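You operate a simulated robot arm through the tools that you are given. There is no shell and no other tool.

You are at the controls of a simulated robot arm. One attempt, no reset.

Task
Emboss 2 on the blue holder's tag and 4 on the yellow holder's tag.
Fine: one stroke each, fingers out from under the die; both go back where they lay.

Only the result counts: the job must be done as asked and must still hold three seconds after the hand-in. Knocking over, shifting, dropping, spilling or breaking anything else fails it.

Robot
A 6-joint arm with a two-finger parallel gripper, fixed in place. Base frame: the origin is on the floor under the middle of its stand, x ahead of it, y to its left, z up; the work surface is at about z = 860. Lengths are in mm, angles in rad, forces in N, time in s.
With the tool pointing down near the work surface it reaches from about 360 to 760 mm from the base axis. Its first joint turns from -1.152 to 1.152 rad. Payload 2.45 kg.
Tool frame: the origin (TCP) lies between the finger pads and is the grasp point; the fingertips stand 24 mm ahead of it; z points along the fingers, y is the line along which they close. The gripper opens to 68 mm. The fingers are 17 mm wide and 10 mm thick; the gripper's body (40 by 70 mm) begins 41 mm behind the TCP.
Orientation is told as [roll, pitch, yaw] about the base's x, y, z axes, in that order, counted from this pose: with the fingers straight down and closing along the base's y, the tool's x points along the base's -x, its y along +y and its z along -z.

Tools
- The arm moves only by the tool arm_command. Its argument "motion" is a list of rows, each an object (a shift or turn left out is 0, a gripper value left out holds the last) with "dp": the shift along the tool's x, y, z in units of 50 mm (1.0 is 50 mm), a list of three; "rotation": the turn, a rotation vector about the tool's x, y, z in units of 4 degrees (1.0 is 4 degrees), a list of three; "claw": the finger opening in mm, from 0 to 68. In form: [{"dp": [dx, dy, dz], "rotation": [ax, ay, az], "claw": claw}, ...]. A call has 1 to 20 rows; each row shifts and turns the commanded pose from where the row before left it, along the tool's axes as they then stand. A call with a number of a shift or a turn outside -1 to 1 is refused whole. Each row takes 0.2 s and may step no farther than 50 mm and 0.15 rad from the row before; otherwise, or with a gripper value out of range, the whole call is refused. Where a pose cannot be reached the arm comes as near as it can. A force on the tool above 90 N (or 10 N above the force at the start of the call, whichever is more), or a blocked arm, ends the call early, and 0.2 s more pass. Each finger travels about 108 mm/s and halts on what it meets, pressing with about 31 N; the grip force reading is that of the motor and also rises with nothing between the fingers. The clock runs only during rows and for 0.2 s after the last one: add rows that do not move to give the fingers time. It gives the time, the measured TCP pose, the force on the tool (base axes), the opening and the grip force at its end, in the units of the frame above (readings bear some noise), with the torque about the TCP (base axes, N m) and any sound that the robot's microphone picked up.
- Cameras (640 x 400 px; columns grow to the right, rows downward): "scene" is fixed at [155.6, 388, 1483.6]; the picture's right is [-0.90, -0.44, 0.00], its down [-0.16, 0.32, -0.93] and it looks along [0.41, -0.84, -0.36] (base axes); focal length 348 px, centre (320, 200). "wrist" rides on the gripper at [84, 11, -75] in the tool frame; the picture's right is [-0.13, 0.99, 0.00], its down [-0.60, -0.08, -0.79] and it looks along [-0.79, -0.10, 0.61] (tool axes); focal length 251 px, centre (320, 200). There is no depth. A picture from a camera that has moved, and an enlarged one, comes with that camera's place and axes in the base frame and with its lens. The place of the scene camera against the robot may be out by one fixed shift of up to 18 mm in any direction.
- capture(camera): a new picture of that camera. The clock stands still meanwhile.
- enlarge(camera, box): a new picture of the part [left, top, right, bottom] of that camera's present view, enlarged. The clock stands still meanwhile.
- hand_in(): hands the job in; it is judged then, once.

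Nothing tells you positions but the pictures and the camera data. Unless the task says otherwise, let go and move clear before handing in.

The tools are called after "Request:" by a JSON object that holds its "name" and its "arguments". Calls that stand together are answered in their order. arm_command: Moves the arm, as the interface text tells. Its arguments: {"type":"object","properties":{"motion":{"type":"array","items":{"type":"object","properties":{"dp":{"type":"array","items":{"type":"number"}},"rotation":{"type":"array","items":{"type":"number"}},"claw":{"type":"number"}}}}},"required":["motion"]} The other tools are called the same way: capture (camera) takes a picture; enlarge (camera, box) takes an enlarged picture of a part of a camera's view; hand_in () hands the job in.

At the start:

```text
clock: 0.0
position: [441.1, -84.9, 1321.5]
tool_rot: [-0.001, 0.001, 0.0]
ft_force: [0.0, -0.6, 0.7]
ft_torque: [-0.03, 0.02, 0.0]
grip_width: 68.2
finger_force: 0.0
```

scene: 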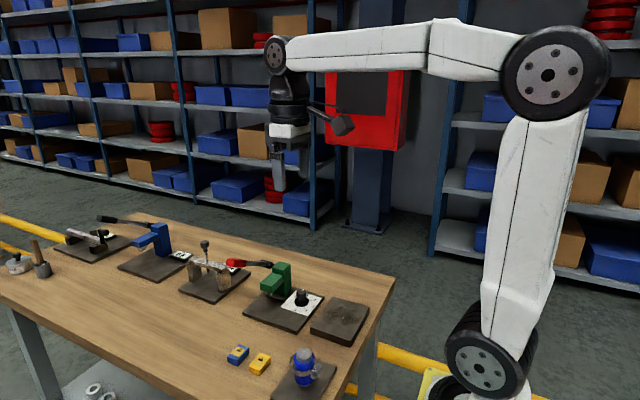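
wrist: 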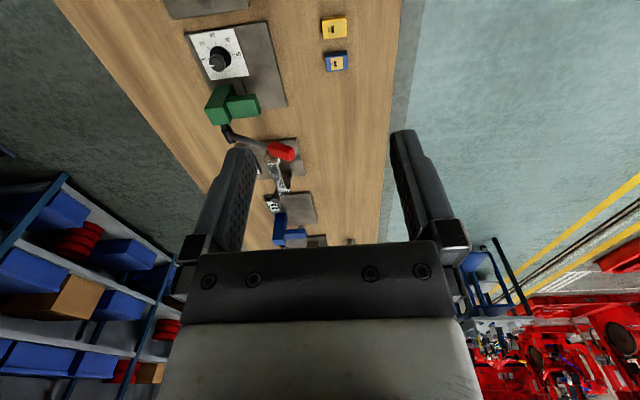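

I see a bench with several hand-operated stations (blue press, toggle clamp, green press with a dial) and two small holders, one blue and one yellow, near the bench's front. First I'll look closer at everything.

Request:
{"name": "enlarge", "arguments": {"camera": "scene", "box": [200, 240, 400, 400]}}

Request:
{"name": "enlarge", "arguments": {"camera": "scene", "box": [0, 200, 220, 320]}}

Request:
{"name": "enlarge", "arguments": {"camera": "wrist", "box": [160, 0, 400, 150]}}

Request:
{"name": "enlarge", "arguments": {"camera": "wrist", "box": [180, 100, 380, 250]}}

```text
2.50 times, centred on (300, 320) of scene
camera zoom: at [155.6, 388.0, 1483.6], right [-0.9, -0.44, 0.0], down [-0.16, 0.32, -0.93], along [0.41, -0.84, -0.36], focal length 869 px, centre (370, -100)
```

zoom: 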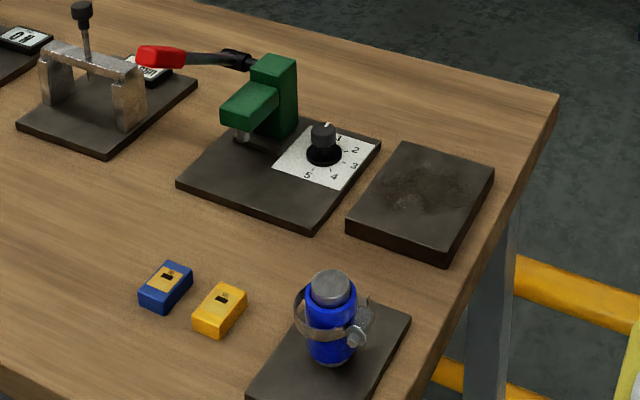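

```text
2.91 times, centred on (110, 260) of scene
camera zoom: at [155.6, 388.0, 1483.6], right [-0.9, -0.44, 0.0], down [-0.16, 0.32, -0.93], along [0.41, -0.84, -0.36], focal length 1011 px, centre (931, 26)
```

zoom: 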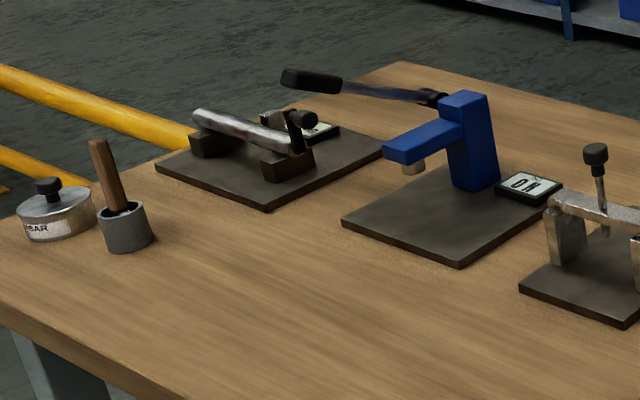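

```text
2.67 times, centred on (280, 75) of wrist
camera zoom: at [357.3, -73.3, 1396.3], right [0.13, 0.99, 0.0], down [0.6, -0.08, 0.79], along [0.79, -0.1, -0.61], focal length 670 px, centre (427, 533)
```

zoom: 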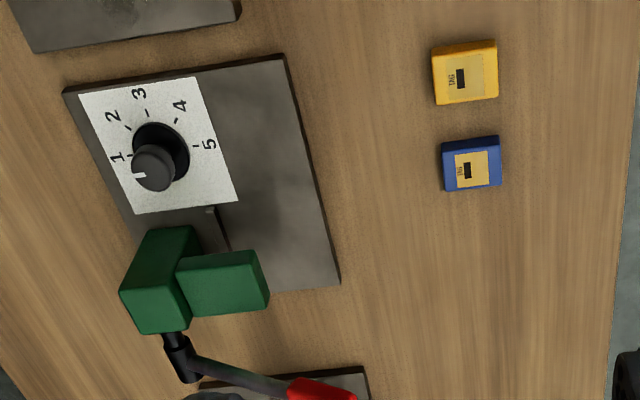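

```text
2.67 times, centred on (280, 175) of wrist
camera zoom: at [357.3, -73.3, 1396.3], right [0.13, 0.99, 0.0], down [0.6, -0.08, 0.79], along [0.79, -0.1, -0.61], focal length 670 px, centre (427, 267)
```

zoom: 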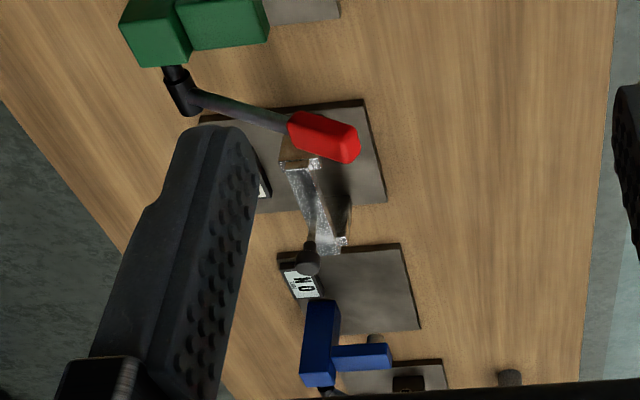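

The bench runs away from the robot along x; the green press with a 1–5 dial looks like the embosser. I'll enlarge the details: dial, die, lever, holders.

Request:
{"name": "enlarge", "arguments": {"camera": "scene", "box": [240, 250, 330, 330]}}

Request:
{"name": "enlarge", "arguments": {"camera": "scene", "box": [220, 335, 285, 385]}}

Request:
{"name": "enlarge", "arguments": {"camera": "wrist", "box": [185, 15, 275, 75]}}

Request:
{"name": "enlarge", "arguments": {"camera": "wrist", "box": [310, 5, 364, 80]}}

Request:
{"name": "enlarge", "arguments": {"camera": "wrist", "box": [200, 75, 310, 145]}}

Request:
{"name": "enlarge", "arguments": {"camera": "scene", "box": [180, 235, 290, 305]}}

```text
5.00 times, centred on (285, 290) of scene
camera zoom: at [155.6, 388.0, 1483.6], right [-0.9, -0.44, 0.0], down [-0.16, 0.32, -0.93], along [0.41, -0.84, -0.36], focal length 1738 px, centre (495, -250)
```

zoom: 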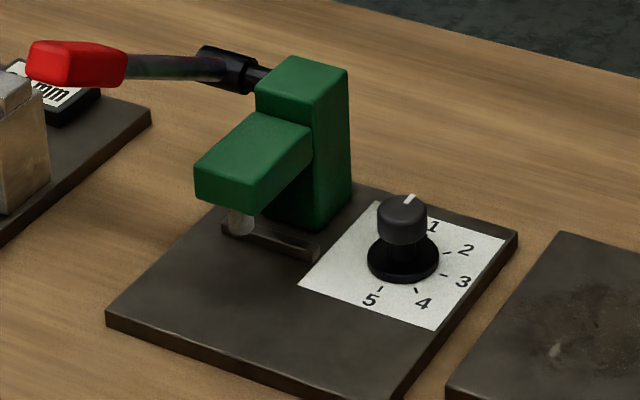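

```text
8.00 times, centred on (252, 360) of scene
camera zoom: at [155.6, 388.0, 1483.6], right [-0.9, -0.44, 0.0], down [-0.16, 0.32, -0.93], along [0.41, -0.84, -0.36], focal length 2780 px, centre (860, -1080)
```

zoom: 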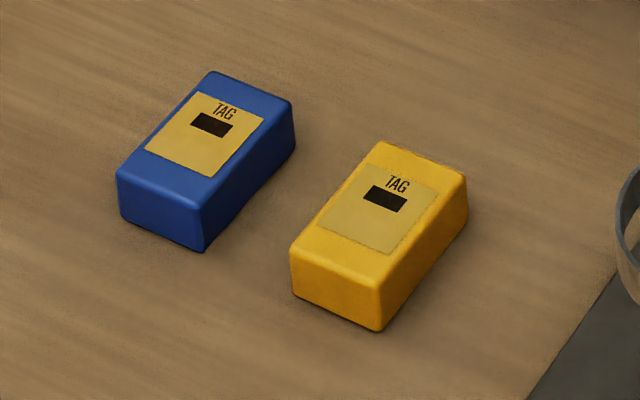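

```text
6.67 times, centred on (230, 45) of wrist
camera zoom: at [357.3, -73.3, 1396.3], right [0.13, 0.99, 0.0], down [0.6, -0.08, 0.79], along [0.79, -0.1, -0.61], focal length 1676 px, centre (920, 1233)
```

zoom: 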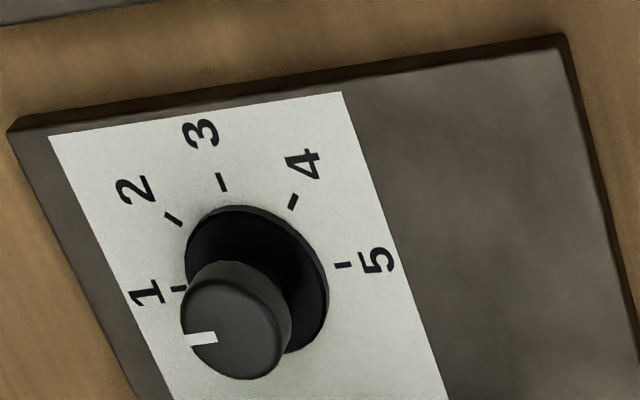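

```text
5.33 times, centred on (337, 42) of wrist
camera zoom: at [357.3, -73.3, 1396.3], right [0.13, 0.99, 0.0], down [0.6, -0.08, 0.79], along [0.79, -0.1, -0.61], focal length 1341 px, centre (229, 1040)
```

zoom: 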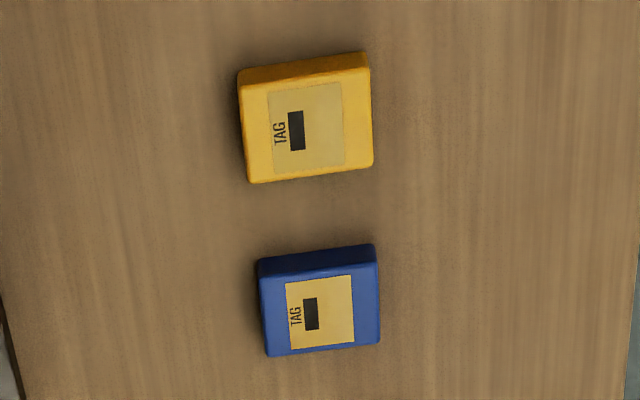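

```text
5.71 times, centred on (255, 110) of wrist
camera zoom: at [357.3, -73.3, 1396.3], right [0.13, 0.99, 0.0], down [0.6, -0.08, 0.79], along [0.79, -0.1, -0.61], focal length 1437 px, centre (691, 714)
```

zoom: 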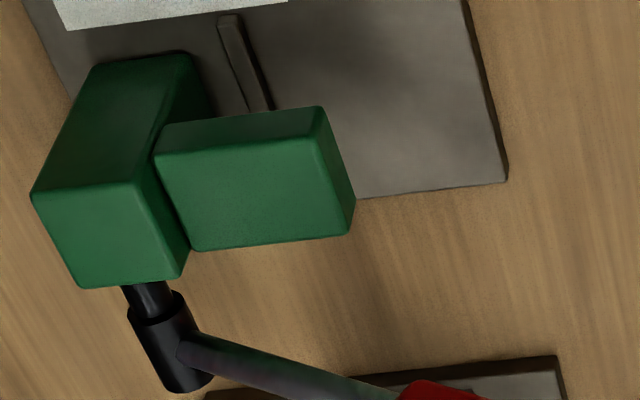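

```text
5.71 times, centred on (235, 270) of scene
camera zoom: at [155.6, 388.0, 1483.6], right [-0.9, -0.44, 0.0], down [-0.16, 0.32, -0.93], along [0.41, -0.84, -0.36], focal length 1986 px, centre (806, -200)
```

zoom: 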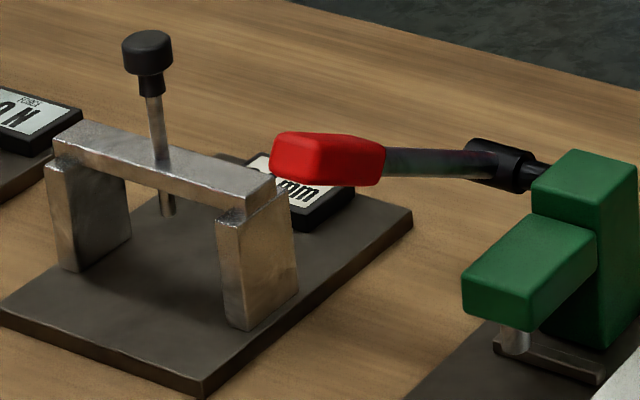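

The green press: column at the −y side, head reaching toward +y with the die under it, a fence bar on the plate, a dial 1–5 and a red lever reaching toward +y. I'll bring the wrist camera closer to measure.

Request:
{"name": "arm_command", "arguments": {"motion": [{"dp": [-0.145, -0.575, 0.855]}, {"dp": [-0.145, -0.575, 0.855]}, {"dp": [-0.145, -0.575, 0.855]}, {"dp": [-0.145, -0.575, 0.855]}, {}]}}

Request:
{"name": "capture", "arguments": {"camera": "wrist"}}

```text
refused: row 1 steps farther than a row can; nothing moved
```

```text
taken
camera wrist: at [357.3, -73.3, 1396.3], right [0.13, 0.99, 0.0], down [0.6, -0.08, 0.79], along [0.79, -0.1, -0.61], focal length 251 px, centre (320, 200)
```

wrist: 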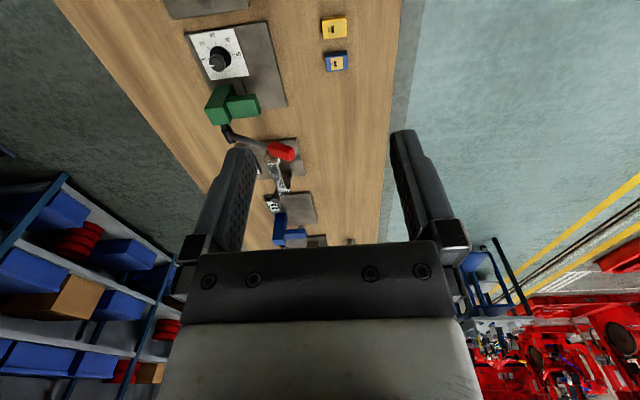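

The call was refused because the step was slightly over 50 mm; I'll split it into more rows to bring the camera over the press.

Request:
{"name": "arm_command", "arguments": {"motion": [{"dp": [-0.12, -0.46, 0.684]}, {"dp": [-0.12, -0.46, 0.684]}, {"dp": [-0.12, -0.46, 0.684]}, {"dp": [-0.12, -0.46, 0.684]}, {"dp": [-0.12, -0.46, 0.684]}, {}]}}

Request:
{"name": "capture", "arguments": {"camera": "wrist"}}

```text
clock: 1.4
position: [469.1, -200.4, 1149.5]
tool_rot: [0.0, 0.001, 0.0]
ft_force: [1.2, -0.4, 0.1]
ft_torque: [0.0, 0.01, -0.01]
grip_width: 68.2
finger_force: 0.1
```

```text
taken
camera wrist: at [385.1, -188.3, 1224.2], right [0.13, 0.99, 0.0], down [0.6, -0.08, 0.79], along [0.79, -0.1, -0.61], focal length 251 px, centre (320, 200)
```

wrist: 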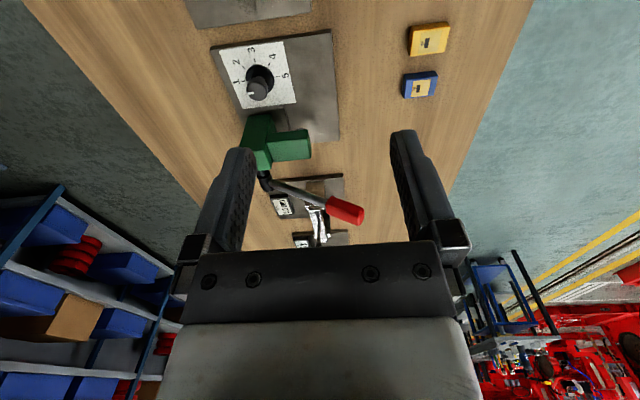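

Now I'll enlarge the press, dial and holders from this viewpoint.

Request:
{"name": "enlarge", "arguments": {"camera": "wrist", "box": [200, 20, 360, 120]}}

Request:
{"name": "enlarge", "arguments": {"camera": "wrist", "box": [220, 100, 380, 250]}}

Request:
{"name": "enlarge", "arguments": {"camera": "wrist", "box": [380, 10, 480, 110]}}

```text
4.00 times, centred on (280, 70) of wrist
camera zoom: at [385.1, -188.3, 1224.2], right [0.13, 0.99, 0.0], down [0.6, -0.08, 0.79], along [0.79, -0.1, -0.61], focal length 1006 px, centre (480, 720)
```

zoom: 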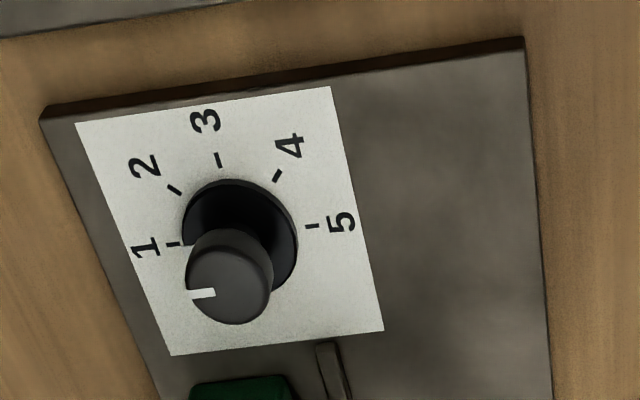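

```text
2.67 times, centred on (300, 175) of wrist
camera zoom: at [385.1, -188.3, 1224.2], right [0.13, 0.99, 0.0], down [0.6, -0.08, 0.79], along [0.79, -0.1, -0.61], focal length 670 px, centre (373, 267)
```

zoom: 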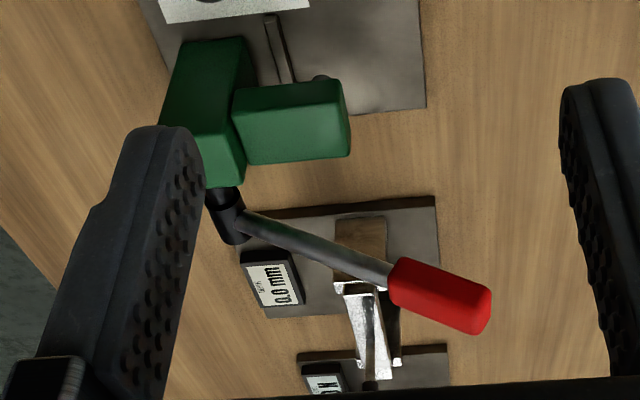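

```text
4.00 times, centred on (430, 60) of wrist
camera zoom: at [385.1, -188.3, 1224.2], right [0.13, 0.99, 0.0], down [0.6, -0.08, 0.79], along [0.79, -0.1, -0.61], focal length 1006 px, centre (-120, 760)
```

zoom: 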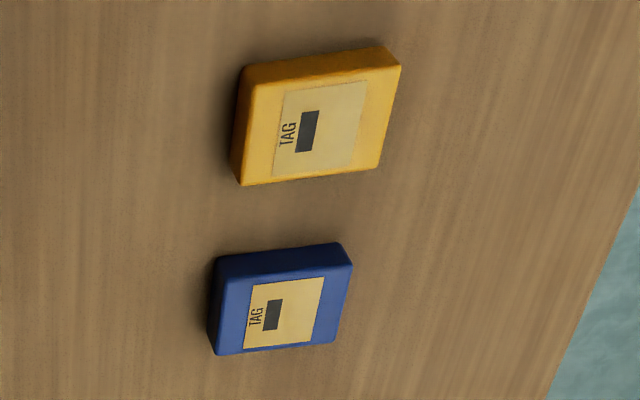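

The holders look about 30×44×18 mm, near (530,−71) yellow and (589,−71) blue; the dial knob is near (551,−295). I'll zoom in on the press from the scene camera to measure the die, fence and lever heights.

Request:
{"name": "enlarge", "arguments": {"camera": "scene", "box": [255, 255, 315, 293]}}

Request:
{"name": "enlarge", "arguments": {"camera": "scene", "box": [222, 250, 282, 288]}}

Request:
{"name": "enlarge", "arguments": {"camera": "scene", "box": [260, 290, 310, 322]}}

```text
10.53 times, centred on (285, 274) of scene
camera zoom: at [155.6, 388.0, 1483.6], right [-0.9, -0.44, 0.0], down [-0.16, 0.32, -0.93], along [0.41, -0.84, -0.36], focal length 3658 px, centre (688, -579)
```

zoom: 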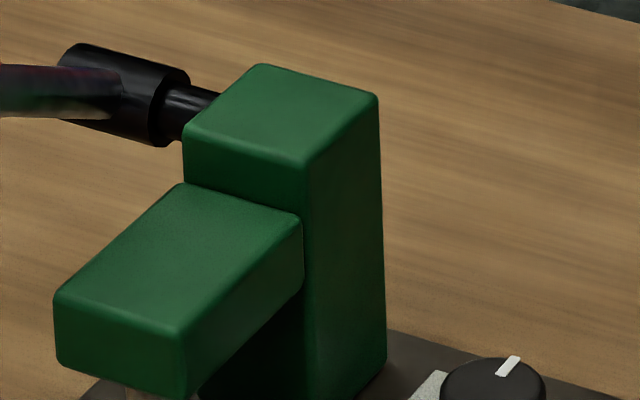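

```text
10.53 times, centred on (252, 269) of scene
camera zoom: at [155.6, 388.0, 1483.6], right [-0.9, -0.44, 0.0], down [-0.16, 0.32, -0.93], along [0.41, -0.84, -0.36], focal length 3658 px, centre (1036, -526)
```

zoom: 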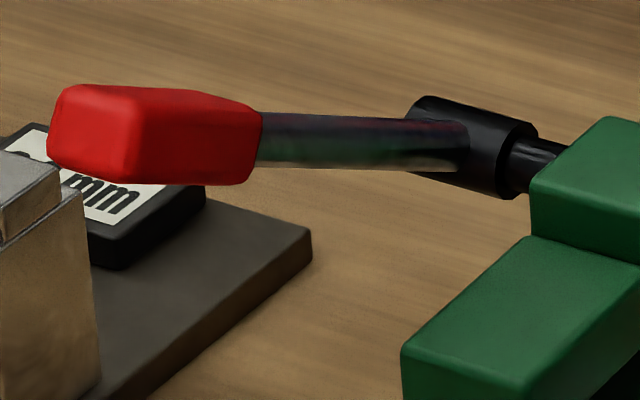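

```text
12.50 times, centred on (285, 306) of scene
camera zoom: at [155.6, 388.0, 1483.6], right [-0.9, -0.44, 0.0], down [-0.16, 0.32, -0.93], along [0.41, -0.84, -0.36], focal length 4344 px, centre (758, -1125)
```

zoom: 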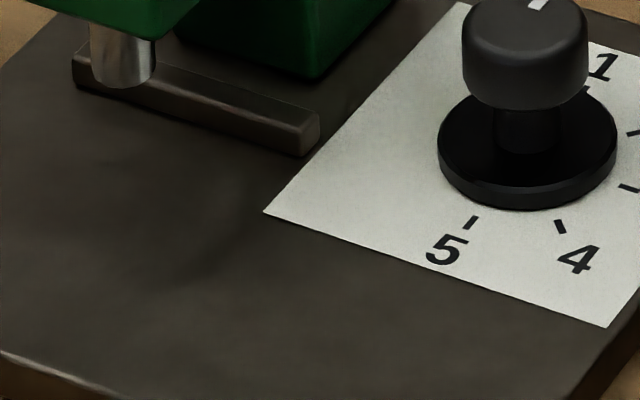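

My estimates in mm: press column x 605–642, y −331…−294; die near (624,−248) with its bottom at z ≈ 904; fence front at y ≈ −276; lever pivot near (672,−313,951) with the red grip tip near (676,−171,1030). Next I'll go above the dial knob at (551,−295) to check the alignment.

Request:
{"name": "arm_command", "arguments": {"motion": [{"dp": [-0.328, -0.38, 0.64]}, {"dp": [-0.328, -0.38, 0.64]}, {"dp": [-0.328, -0.38, 0.64]}, {"dp": [-0.328, -0.38, 0.64]}, {"dp": [-0.328, -0.38, 0.64]}, {}]}}

Request:
{"name": "capture", "arguments": {"camera": "wrist"}}

Request:
{"name": "capture", "arguments": {"camera": "scene"}}

```text
clock: 2.8
position: [549.2, -292.7, 990.5]
tool_rot: [0.0, 0.002, 0.001]
ft_force: [-0.1, 1.1, -0.1]
ft_torque: [0.02, -0.02, -0.03]
grip_width: 68.3
finger_force: 0.1
```

```text
taken
camera wrist: at [465.5, -281.1, 1064.2], right [0.13, 0.99, 0.0], down [0.6, -0.08, 0.79], along [0.79, -0.1, -0.61], focal length 251 px, centre (320, 200)
```

wrist: 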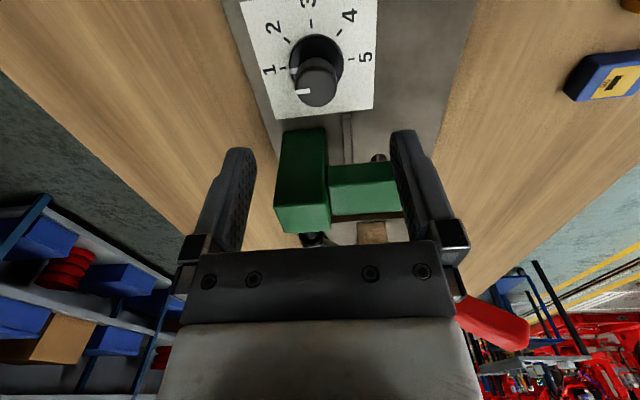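

```text
taken
```

scene: 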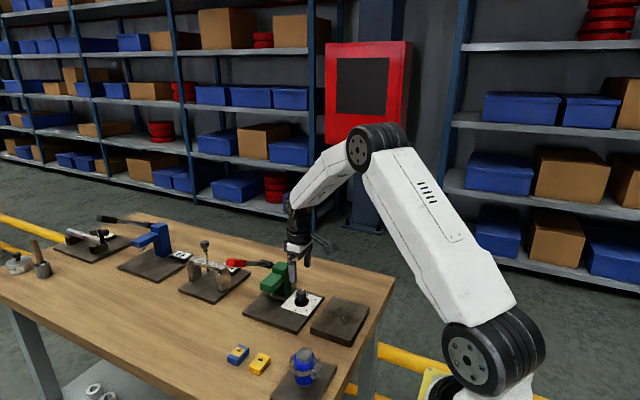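

Request:
{"name": "enlarge", "arguments": {"camera": "wrist", "box": [240, 0, 400, 120]}}

Request:
{"name": "enlarge", "arguments": {"camera": "wrist", "box": [260, 100, 420, 250]}}

Request:
{"name": "enlarge", "arguments": {"camera": "scene", "box": [250, 230, 340, 310]}}

```text
3.33 times, centred on (320, 60) of wrist
camera zoom: at [465.5, -281.1, 1064.2], right [0.13, 0.99, 0.0], down [0.6, -0.08, 0.79], along [0.79, -0.1, -0.61], focal length 838 px, centre (320, 667)
```

zoom: 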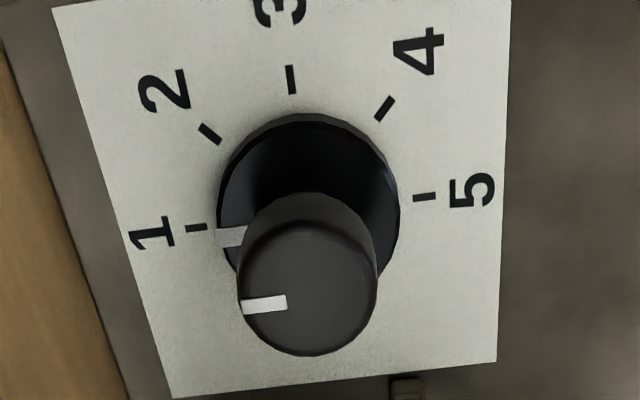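

```text
2.67 times, centred on (340, 175) of wrist
camera zoom: at [465.5, -281.1, 1064.2], right [0.13, 0.99, 0.0], down [0.6, -0.08, 0.79], along [0.79, -0.1, -0.61], focal length 670 px, centre (267, 267)
```

zoom: 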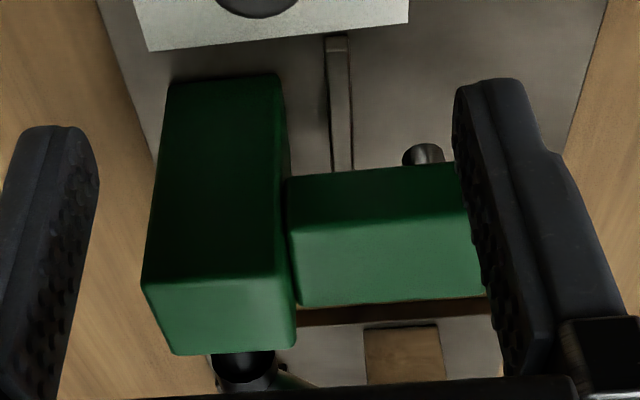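

```text
5.00 times, centred on (295, 270) of scene
camera zoom: at [155.6, 388.0, 1483.6], right [-0.9, -0.44, 0.0], down [-0.16, 0.32, -0.93], along [0.41, -0.84, -0.36], focal length 1738 px, centre (445, -150)
```

zoom: 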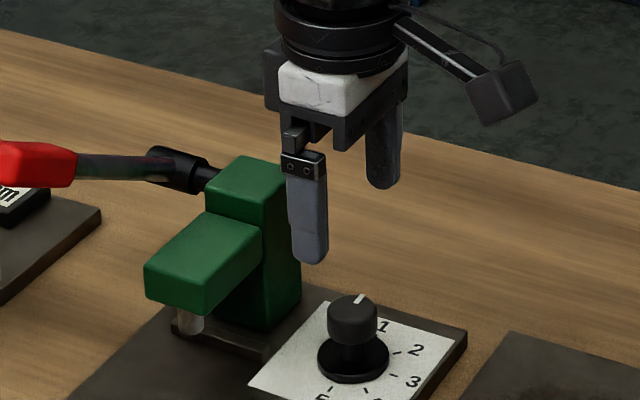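

The pointer is at 1 and the ticks are 45° apart, centred at about (550.4,−294.7), so going from 1 to 2 is +45° about tool z. I'll let the arm settle and check the tracking before descending onto the knob.

Request:
{"name": "arm_command", "arguments": {"motion": [{}, {}]}}

```text
clock: 3.4
position: [549.3, -291.5, 990.8]
tool_rot: [-0.001, 0.003, -0.001]
ft_force: [0.4, 0.4, -0.2]
ft_torque: [0.02, -0.02, -0.01]
grip_width: 68.0
finger_force: 0.0
```

Settled at about (549.4,−292). I'll close the fingers to 45 mm, lower to just above the knob and check centring.

Request:
{"name": "arm_command", "arguments": {"motion": [{"dp": [-0.02, -0.05, 0.5], "claw": 50}, {"dp": [0, 0, 0.6]}, {}]}}

Request:
{"name": "capture", "arguments": {"camera": "wrist"}}

Request:
{"name": "enlarge", "arguments": {"camera": "scene", "box": [270, 250, 330, 310]}}

```text
clock: 4.2
position: [549.7, -296.1, 936.7]
tool_rot: [-0.002, 0.001, 0.001]
ft_force: [-1.1, 0.5, 0.6]
ft_torque: [-0.04, 0.0, -0.01]
grip_width: 50.4
finger_force: 0.1
```

```text
taken
camera wrist: at [466.2, -284.8, 1011.4], right [0.13, 0.99, 0.0], down [0.6, -0.08, 0.79], along [0.79, -0.1, -0.61], focal length 251 px, centre (320, 200)
```

wrist: 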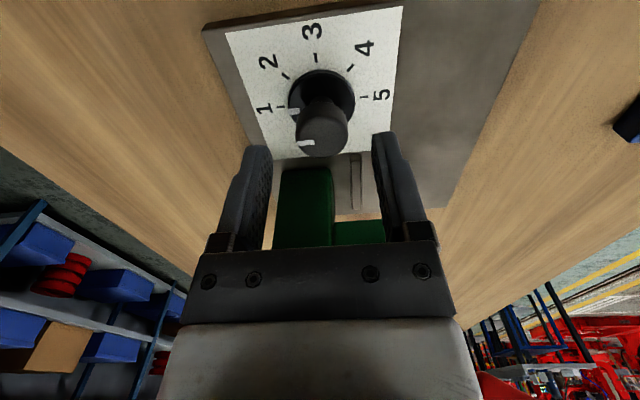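

```text
6.67 times, centred on (300, 280) of scene
camera zoom: at [155.6, 388.0, 1483.6], right [-0.9, -0.44, 0.0], down [-0.16, 0.32, -0.93], along [0.41, -0.84, -0.36], focal length 2317 px, centre (453, -333)
```

zoom: 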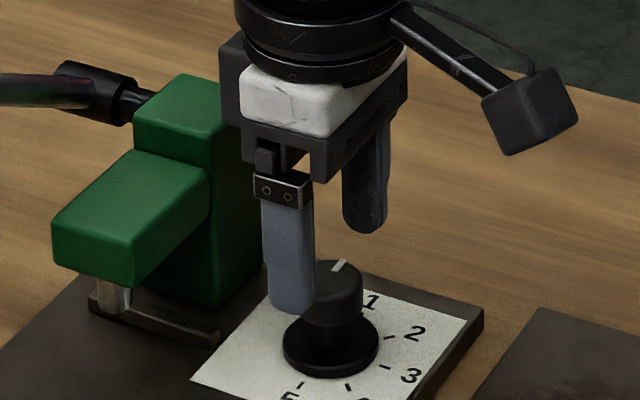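

The knob sits centred between the fingers. Next I'll descend 28 mm so the tips are just above the disc, and close on the cap.

Request:
{"name": "arm_command", "arguments": {"motion": [{"dp": [0, 0.02, 0.28]}, {"dp": [0, 0, 0.28]}, {}, {"claw": 20}, {}, {}]}}

Request:
{"name": "capture", "arguments": {"camera": "wrist"}}

Request:
{"name": "enlarge", "arguments": {"camera": "scene", "box": [270, 250, 330, 310]}}

```text
clock: 5.6
position: [550.5, -295.5, 907.8]
tool_rot: [0.001, 0.002, 0.0]
ft_force: [0.8, 2.3, -2.5]
ft_torque: [0.05, -0.3, 0.0]
grip_width: 27.4
finger_force: 41.8
```

```text
taken
camera wrist: at [467.2, -283.9, 981.4], right [0.13, 0.99, 0.0], down [0.6, -0.08, 0.79], along [0.79, -0.1, -0.61], focal length 251 px, centre (320, 200)
```

wrist: 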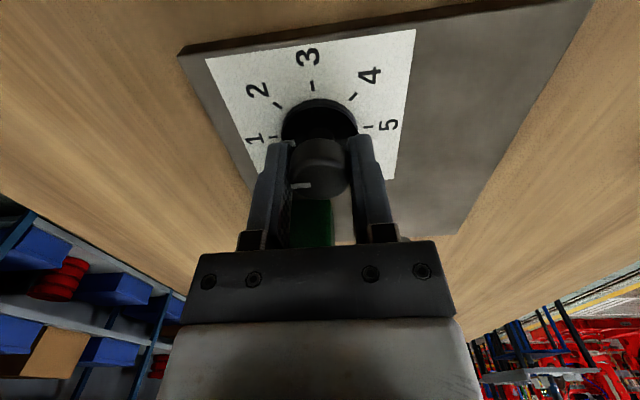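

```text
6.67 times, centred on (300, 280) of scene
camera zoom: at [155.6, 388.1, 1483.6], right [-0.9, -0.44, 0.0], down [-0.16, 0.32, -0.93], along [0.41, -0.84, -0.36], focal length 2317 px, centre (453, -333)
```

zoom: 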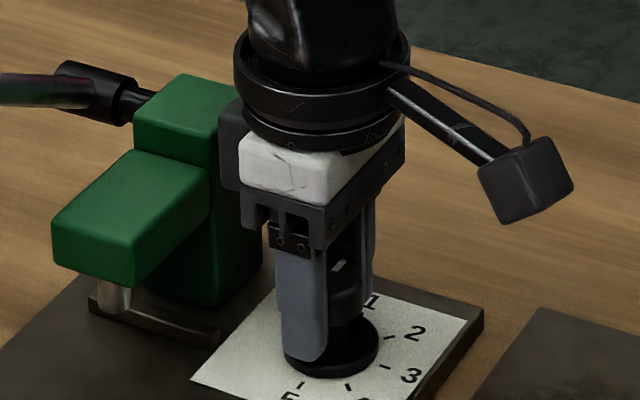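

Gripped (27.4 mm). I'll turn +45° about tool z to bring the pointer from 1 to 2.

Request:
{"name": "arm_command", "arguments": {"motion": [{"rotation": [0, 0, 1]}, {"rotation": [0, 0, 1]}, {"rotation": [0, 0, 1]}, {"rotation": [0, 0, 1]}, {"rotation": [0, 0, 1]}, {"rotation": [0, 0, 1]}, {"rotation": [0, 0, 1]}, {"rotation": [0, 0, 1]}, {"rotation": [0, 0, 1]}, {"rotation": [0, 0, 1]}, {"rotation": [0, 0, 1]}, {"rotation": [0, 0, 0.25]}, {}, {}]}}

Request:
{"name": "capture", "arguments": {"camera": "wrist"}}

Request:
{"name": "enlarge", "arguments": {"camera": "scene", "box": [270, 250, 330, 310]}}

```text
clock: 8.6
position: [551.1, -296.0, 907.8]
tool_rot: [-0.003, 0.009, -0.788]
ft_force: [-30.6, -11.7, -5.6]
ft_torque: [0.74, 0.76, 0.02]
grip_width: 27.0
finger_force: 42.3
```

```text
taken
camera wrist: at [500.2, -228.8, 981.9], right [0.79, 0.61, 0.0], down [0.38, -0.49, 0.79], along [0.48, -0.63, -0.62], focal length 251 px, centre (320, 200)
```

wrist: 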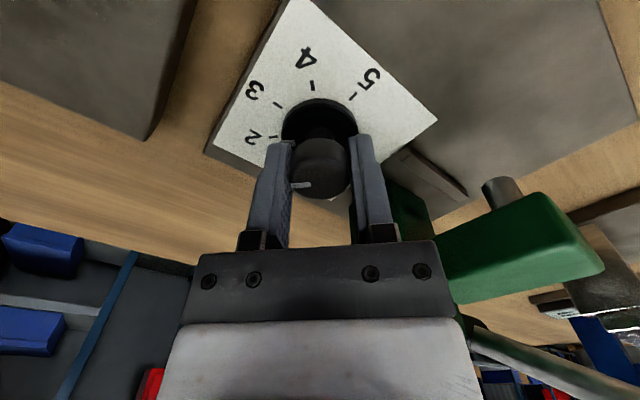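

```text
6.67 times, centred on (300, 280) of scene
camera zoom: at [154.9, 387.6, 1483.8], right [-0.9, -0.44, 0.0], down [-0.16, 0.32, -0.93], along [0.41, -0.84, -0.36], focal length 2317 px, centre (453, -333)
```

zoom: 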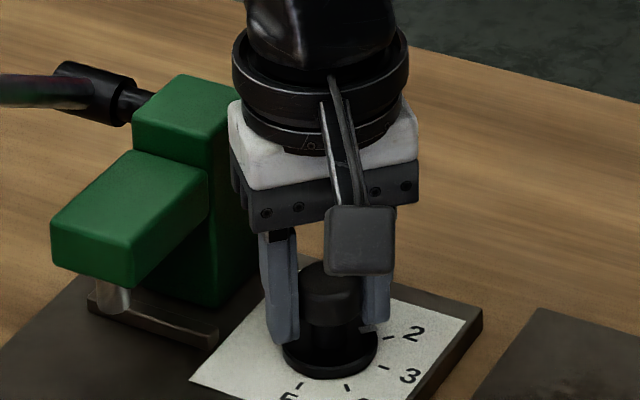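

The turn is done, with some side load from the small centring offset. I'll open, back straight up and check the pointer.

Request:
{"name": "arm_command", "arguments": {"motion": [{"claw": 50}, {}, {"dp": [0, 0, -0.5]}, {"dp": [0, 0, -0.7]}, {"dp": [0, 0, -0.7]}, {}]}}

Request:
{"name": "capture", "arguments": {"camera": "wrist"}}

Request:
{"name": "enlarge", "arguments": {"camera": "scene", "box": [270, 250, 330, 310]}}

```text
clock: 10.0
position: [554.5, -298.2, 1002.4]
tool_rot: [-0.003, -0.001, -0.786]
ft_force: [-1.0, -0.2, -0.8]
ft_torque: [0.02, 0.01, -0.03]
grip_width: 50.2
finger_force: 0.0
```

```text
taken
camera wrist: at [502.9, -231.5, 1076.7], right [0.79, 0.61, 0.0], down [0.37, -0.48, 0.79], along [0.48, -0.63, -0.61], focal length 251 px, centre (320, 200)
```

wrist: 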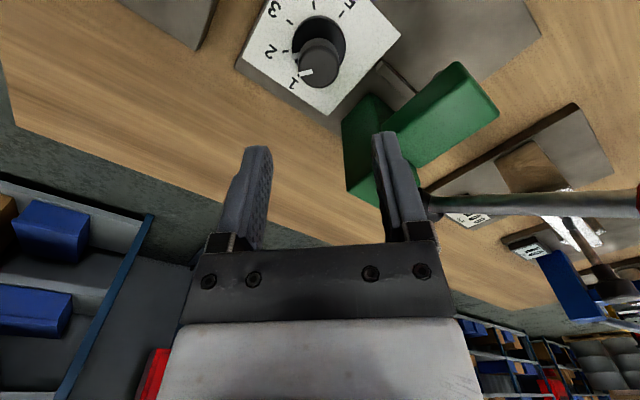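

```text
6.67 times, centred on (300, 280) of scene
camera zoom: at [155.6, 388.0, 1483.6], right [-0.9, -0.44, 0.0], down [-0.16, 0.32, -0.93], along [0.41, -0.84, -0.36], focal length 2317 px, centre (453, -333)
```

zoom: 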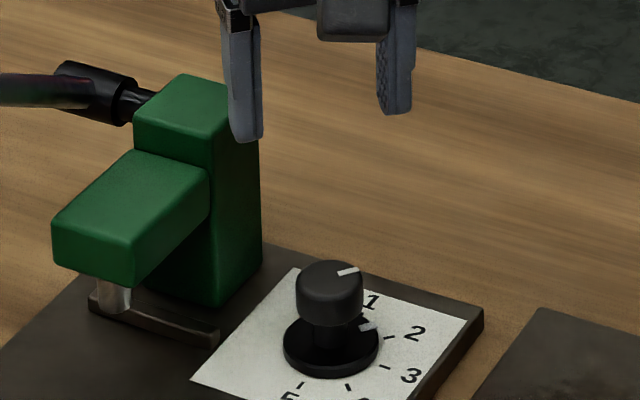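

Request:
{"name": "enlarge", "arguments": {"camera": "wrist", "box": [240, 0, 400, 120]}}

```text
3.33 times, centred on (320, 60) of wrist
camera zoom: at [502.9, -231.5, 1076.7], right [0.79, 0.61, 0.0], down [0.37, -0.48, 0.79], along [0.48, -0.63, -0.61], focal length 838 px, centre (320, 667)
```

zoom: 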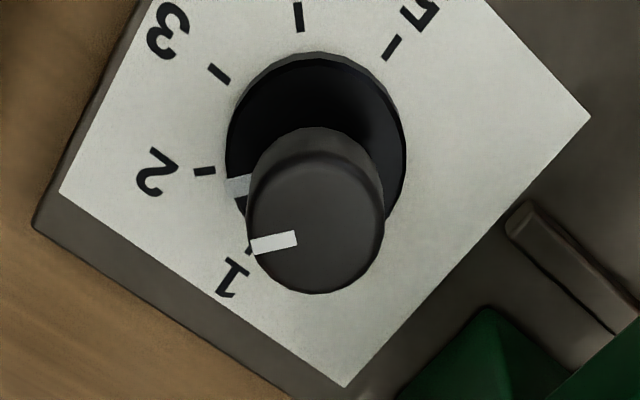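

The pointer sits at roughly 50° from −x where 2 is at 45°, so it slipped about 5–6° short. I'll recentre over the knob (550.4,−294.9), regrip and nudge it the rest.

Request:
{"name": "arm_command", "arguments": {"motion": [{"dp": [0.1, -0.01, 0]}, {"dp": [0, 0, 0.5]}, {}, {}]}}

```text
clock: 11.0
position: [551.5, -295.0, 976.4]
tool_rot: [-0.001, -0.001, -0.785]
ft_force: [1.4, 0.7, 0.2]
ft_torque: [0.01, 0.0, -0.06]
grip_width: 49.7
finger_force: 0.2
```

Request:
{"name": "arm_command", "arguments": {"motion": [{"dp": [0.01, -0.01, 0.5]}, {"dp": [0.01, 0, 0.5]}, {"dp": [0, 0, 0.37]}, {}, {}]}}

Request:
{"name": "capture", "arguments": {"camera": "wrist"}}

```text
clock: 12.2
position: [548.7, -292.6, 908.0]
tool_rot: [-0.002, 0.0, -0.785]
ft_force: [0.2, -0.5, 0.0]
ft_torque: [0.02, -0.03, 0.01]
grip_width: 50.0
finger_force: 0.0
```

```text
taken
camera wrist: at [497.6, -226.7, 982.8], right [0.79, 0.61, 0.0], down [0.37, -0.48, 0.79], along [0.48, -0.63, -0.61], focal length 251 px, centre (320, 200)
```

wrist: 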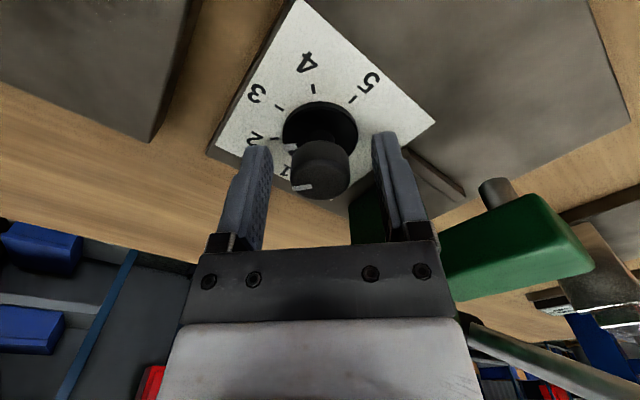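

Request:
{"name": "arm_command", "arguments": {"motion": [{"dp": [-0.055, -0.007, 0]}, {}, {}]}}

Request:
{"name": "arm_command", "arguments": {"motion": [{}, {}]}}

```text
clock: 13.0
position: [551.1, -295.1, 908.0]
tool_rot: [-0.001, -0.001, -0.785]
ft_force: [0.4, 0.3, 0.6]
ft_torque: [0.0, -0.03, 0.0]
grip_width: 49.8
finger_force: 0.1
```

```text
clock: 13.6
position: [550.0, -295.6, 909.5]
tool_rot: [-0.002, 0.001, -0.785]
ft_force: [0.4, -0.5, 0.2]
ft_torque: [-0.02, -0.01, 0.0]
grip_width: 49.9
finger_force: 0.0
```

Centred to within about 1 mm. Now I'll close and rotate about 6.5° more.

Request:
{"name": "arm_command", "arguments": {"motion": [{"claw": 20}, {}, {}, {"rotation": [0, 0, 0.8]}, {"rotation": [0, 0, 0.8]}, {}, {}]}}

Request:
{"name": "arm_command", "arguments": {"motion": [{"claw": 50}, {}, {}, {"dp": [0, 0, -0.6]}, {"dp": [0, 0, -0.7]}, {"dp": [0, 0, -0.6]}, {}]}}

Request:
{"name": "enlarge", "arguments": {"camera": "wrist", "box": [240, 0, 400, 120]}}

Request:
{"name": "enlarge", "arguments": {"camera": "scene", "box": [270, 250, 330, 310]}}

```text
clock: 15.2
position: [551.3, -295.9, 909.1]
tool_rot: [-0.002, 0.0, -0.897]
ft_force: [-2.1, -8.5, 2.2]
ft_torque: [0.8, 0.47, 0.02]
grip_width: 27.6
finger_force: 42.6
```

```text
clock: 16.8
position: [550.5, -292.4, 1007.2]
tool_rot: [-0.002, 0.0, -0.897]
ft_force: [-0.7, 0.0, 0.8]
ft_torque: [-0.01, 0.03, 0.04]
grip_width: 50.2
finger_force: 0.1
```

```text
3.33 times, centred on (320, 60) of wrist
camera zoom: at [506.8, -220.0, 1080.8], right [0.86, 0.52, 0.0], down [0.32, -0.52, 0.79], along [0.41, -0.68, -0.61], focal length 838 px, centre (320, 667)
```

zoom: 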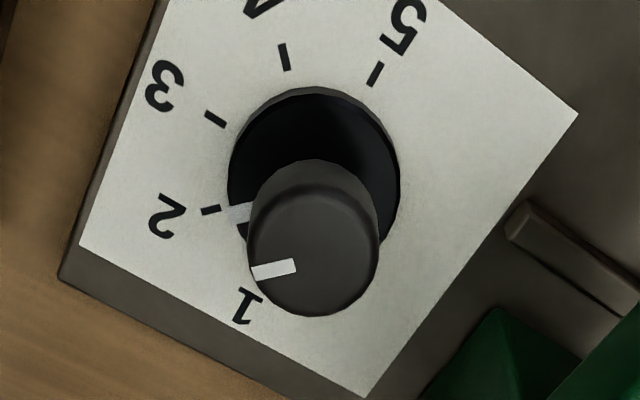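

```text
6.67 times, centred on (300, 280) of scene
camera zoom: at [155.6, 388.0, 1483.6], right [-0.9, -0.44, 0.0], down [-0.16, 0.32, -0.93], along [0.41, -0.84, -0.36], focal length 2317 px, centre (453, -333)
```

zoom: 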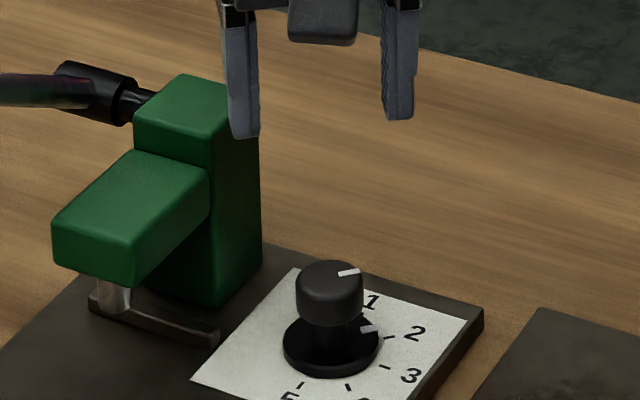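

The dial now reads 2 (pointer within 1–2° of the tick). Next I'll rise, yaw to −90° so the fingers close along x, and head toward the blue holder.

Request:
{"name": "arm_command", "arguments": {"motion": [{"rotation": [0, 0, 1], "dp": [0, 0, -0.15]}, {"rotation": [0, 0, 1], "dp": [0, 0, -0.15]}, {"rotation": [0, 0, 1], "dp": [0, 0, -0.15]}, {"rotation": [0, 0, 1], "dp": [0, 0, -0.15]}, {"rotation": [0, 0, 1], "dp": [0, 0, -0.15]}, {"rotation": [0, 0, 1], "dp": [0, 0, -0.15]}, {"rotation": [0, 0, 1], "dp": [0, 0, -0.15]}, {"rotation": [0, 0, 1], "dp": [0, 0, -0.15]}, {"rotation": [0, 0, 1], "dp": [0, 0, -0.15]}, {"rotation": [0, 0, 0.6525]}, {"dp": [0.972, 0.16, 0]}, {"dp": [0.972, 0.16, 0]}, {"dp": [0.972, 0.16, 0]}, {"dp": [0.972, 0.16, 0]}, {"dp": [0.972, 0.16, 0]}, {}, {}]}}

Request:
{"name": "capture", "arguments": {"camera": "wrist"}}

```text
clock: 20.4
position: [591.1, -50.2, 1068.4]
tool_rot: [0.0, 0.0, -1.57]
ft_force: [0.2, 0.9, 0.5]
ft_torque: [0.0, -0.02, -0.02]
grip_width: 50.0
finger_force: 0.1
```

```text
taken
camera wrist: at [602.5, 33.7, 1143.4], right [0.99, -0.13, 0.0], down [-0.08, -0.6, 0.79], along [-0.1, -0.79, -0.61], focal length 251 px, centre (320, 200)
```

wrist: 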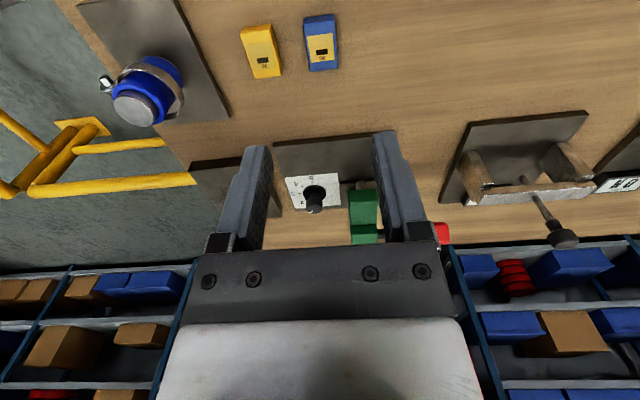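

I'm above the holders, looking along −y. I'll zoom in to refine the holder positions before tilting.

Request:
{"name": "enlarge", "arguments": {"camera": "wrist", "box": [230, 0, 350, 90]}}

Request:
{"name": "enlarge", "arguments": {"camera": "wrist", "box": [270, 130, 400, 245]}}

```text
4.44 times, centred on (290, 45) of wrist
camera zoom: at [602.5, 33.7, 1143.4], right [0.99, -0.13, 0.0], down [-0.08, -0.6, 0.79], along [-0.1, -0.79, -0.61], focal length 1118 px, centre (453, 889)
```

zoom: 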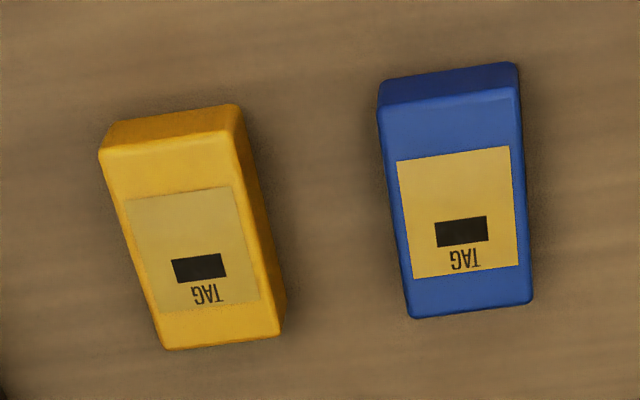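

```text
3.48 times, centred on (335, 188) of wrist
camera zoom: at [602.5, 33.7, 1143.4], right [0.99, -0.13, 0.0], down [-0.08, -0.6, 0.79], along [-0.1, -0.79, -0.61], focal length 875 px, centre (268, 244)
```

zoom: 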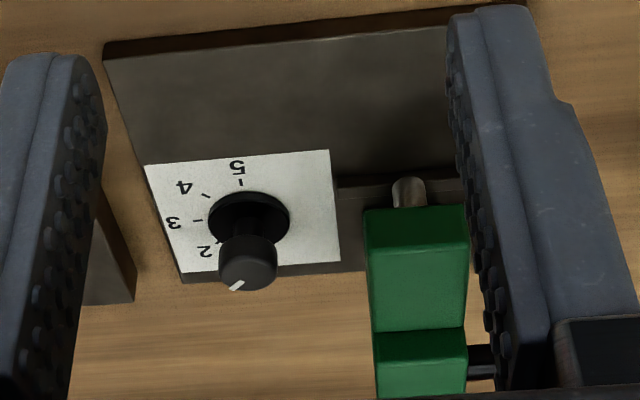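

Refined: blue holder centre ≈ (590.7,−69), yellow ≈ (531.2,−68.5), die x ≈ 624.5. I'll tilt the tool 30° (fingers leaning in from +y) so I can later slide the holder under the press head, then approach blue.

Request:
{"name": "arm_command", "arguments": {"motion": [{"rotation": [0, -1, 0], "claw": 46}, {"rotation": [0, -1, 0]}, {"rotation": [0, -1, 0]}, {"rotation": [0, -1, 0]}, {"rotation": [0, -1, 0]}, {"rotation": [0, -1, 0]}, {"rotation": [0, -1, 0]}, {"rotation": [0, -0.5, 0]}, {"dp": [0.584, 0, 0.571]}, {"dp": [0.584, 0, 0.571]}, {"dp": [0.584, 0, 0.571]}, {}, {}]}}

Request:
{"name": "capture", "arguments": {"camera": "wrist"}}

Request:
{"name": "enlarge", "arguments": {"camera": "scene", "box": [180, 260, 340, 390]}}

```text
clock: 23.2
position: [592.7, -19.9, 952.3]
tool_rot: [-0.002, -0.523, -1.57]
ft_force: [-0.2, -0.7, -0.2]
ft_torque: [0.0, -0.01, -0.04]
grip_width: 45.9
finger_force: 0.2
```

```text
taken
camera wrist: at [603.7, 91.4, 974.4], right [0.99, -0.11, 0.06], down [-0.08, -0.13, 0.99], along [-0.1, -0.99, -0.13], focal length 251 px, centre (320, 200)
```

wrist: 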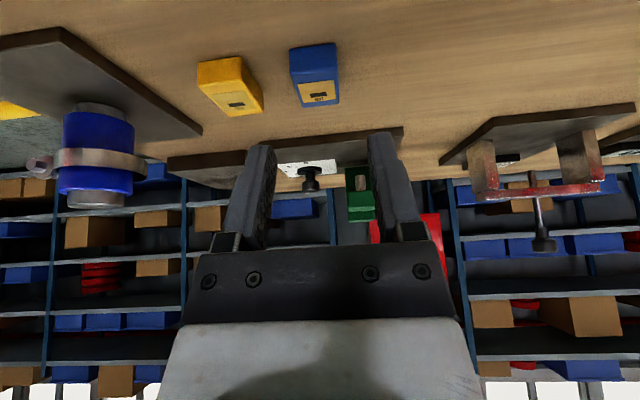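

```text
3.08 times, centred on (260, 325) of scene
camera zoom: at [155.6, 388.0, 1483.6], right [-0.9, -0.44, 0.0], down [-0.16, 0.32, -0.93], along [0.41, -0.84, -0.36], focal length 1069 px, centre (505, -185)
```

zoom: 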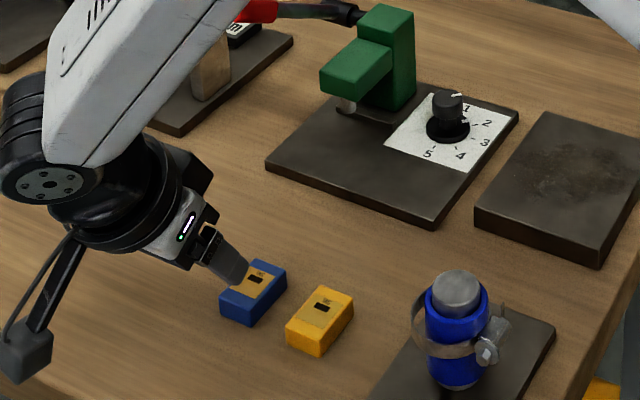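

Request:
{"name": "capture", "arguments": {"camera": "scene"}}

Request:
{"name": "enlarge", "arguments": {"camera": "scene", "box": [100, 180, 340, 390]}}

```text
taken
```

scene: 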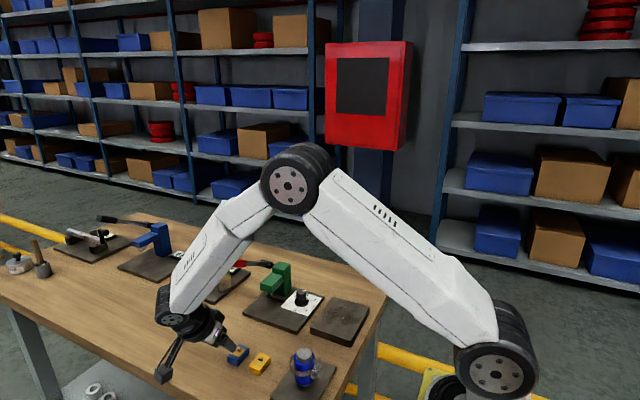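

```text
1.90 times, centred on (220, 285) of scene
camera zoom: at [155.6, 388.0, 1483.6], right [-0.9, -0.44, 0.0], down [-0.16, 0.32, -0.93], along [0.41, -0.84, -0.36], focal length 662 px, centre (510, 38)
```

zoom: 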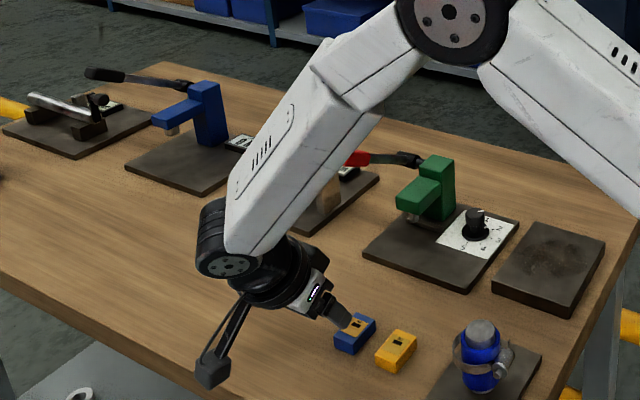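

Before committing I need to check that the wrist housing won't hit the press lever at this tilt. I'll take a closer look at the wrist geometry.

Request:
{"name": "enlarge", "arguments": {"camera": "scene", "box": [140, 265, 260, 385]}}

Request:
{"name": "enlarge", "arguments": {"camera": "wrist", "box": [270, 120, 450, 250]}}

```text
3.33 times, centred on (200, 325) of scene
camera zoom: at [155.6, 388.0, 1483.6], right [-0.9, -0.44, 0.0], down [-0.16, 0.32, -0.93], along [0.41, -0.84, -0.36], focal length 1158 px, centre (720, -217)
```

zoom: 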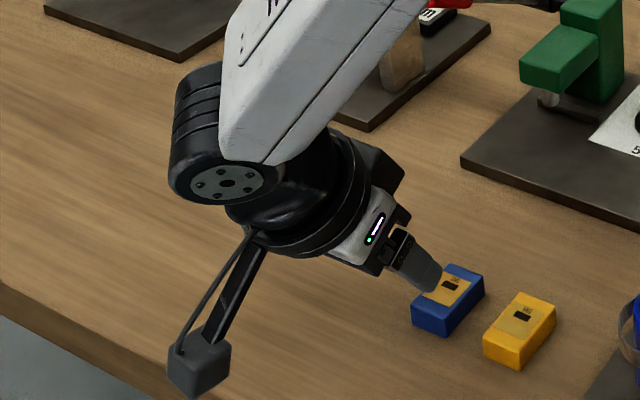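

```text
3.08 times, centred on (360, 185) of wrist
camera zoom: at [603.7, 91.4, 974.4], right [0.99, -0.11, 0.06], down [-0.08, -0.13, 0.99], along [-0.1, -0.99, -0.13], focal length 774 px, centre (197, 246)
```

zoom: 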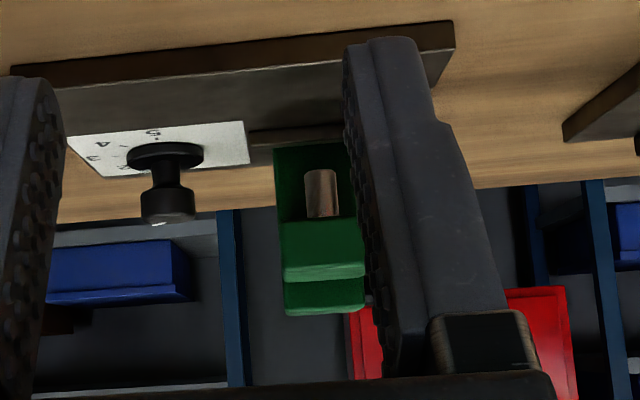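

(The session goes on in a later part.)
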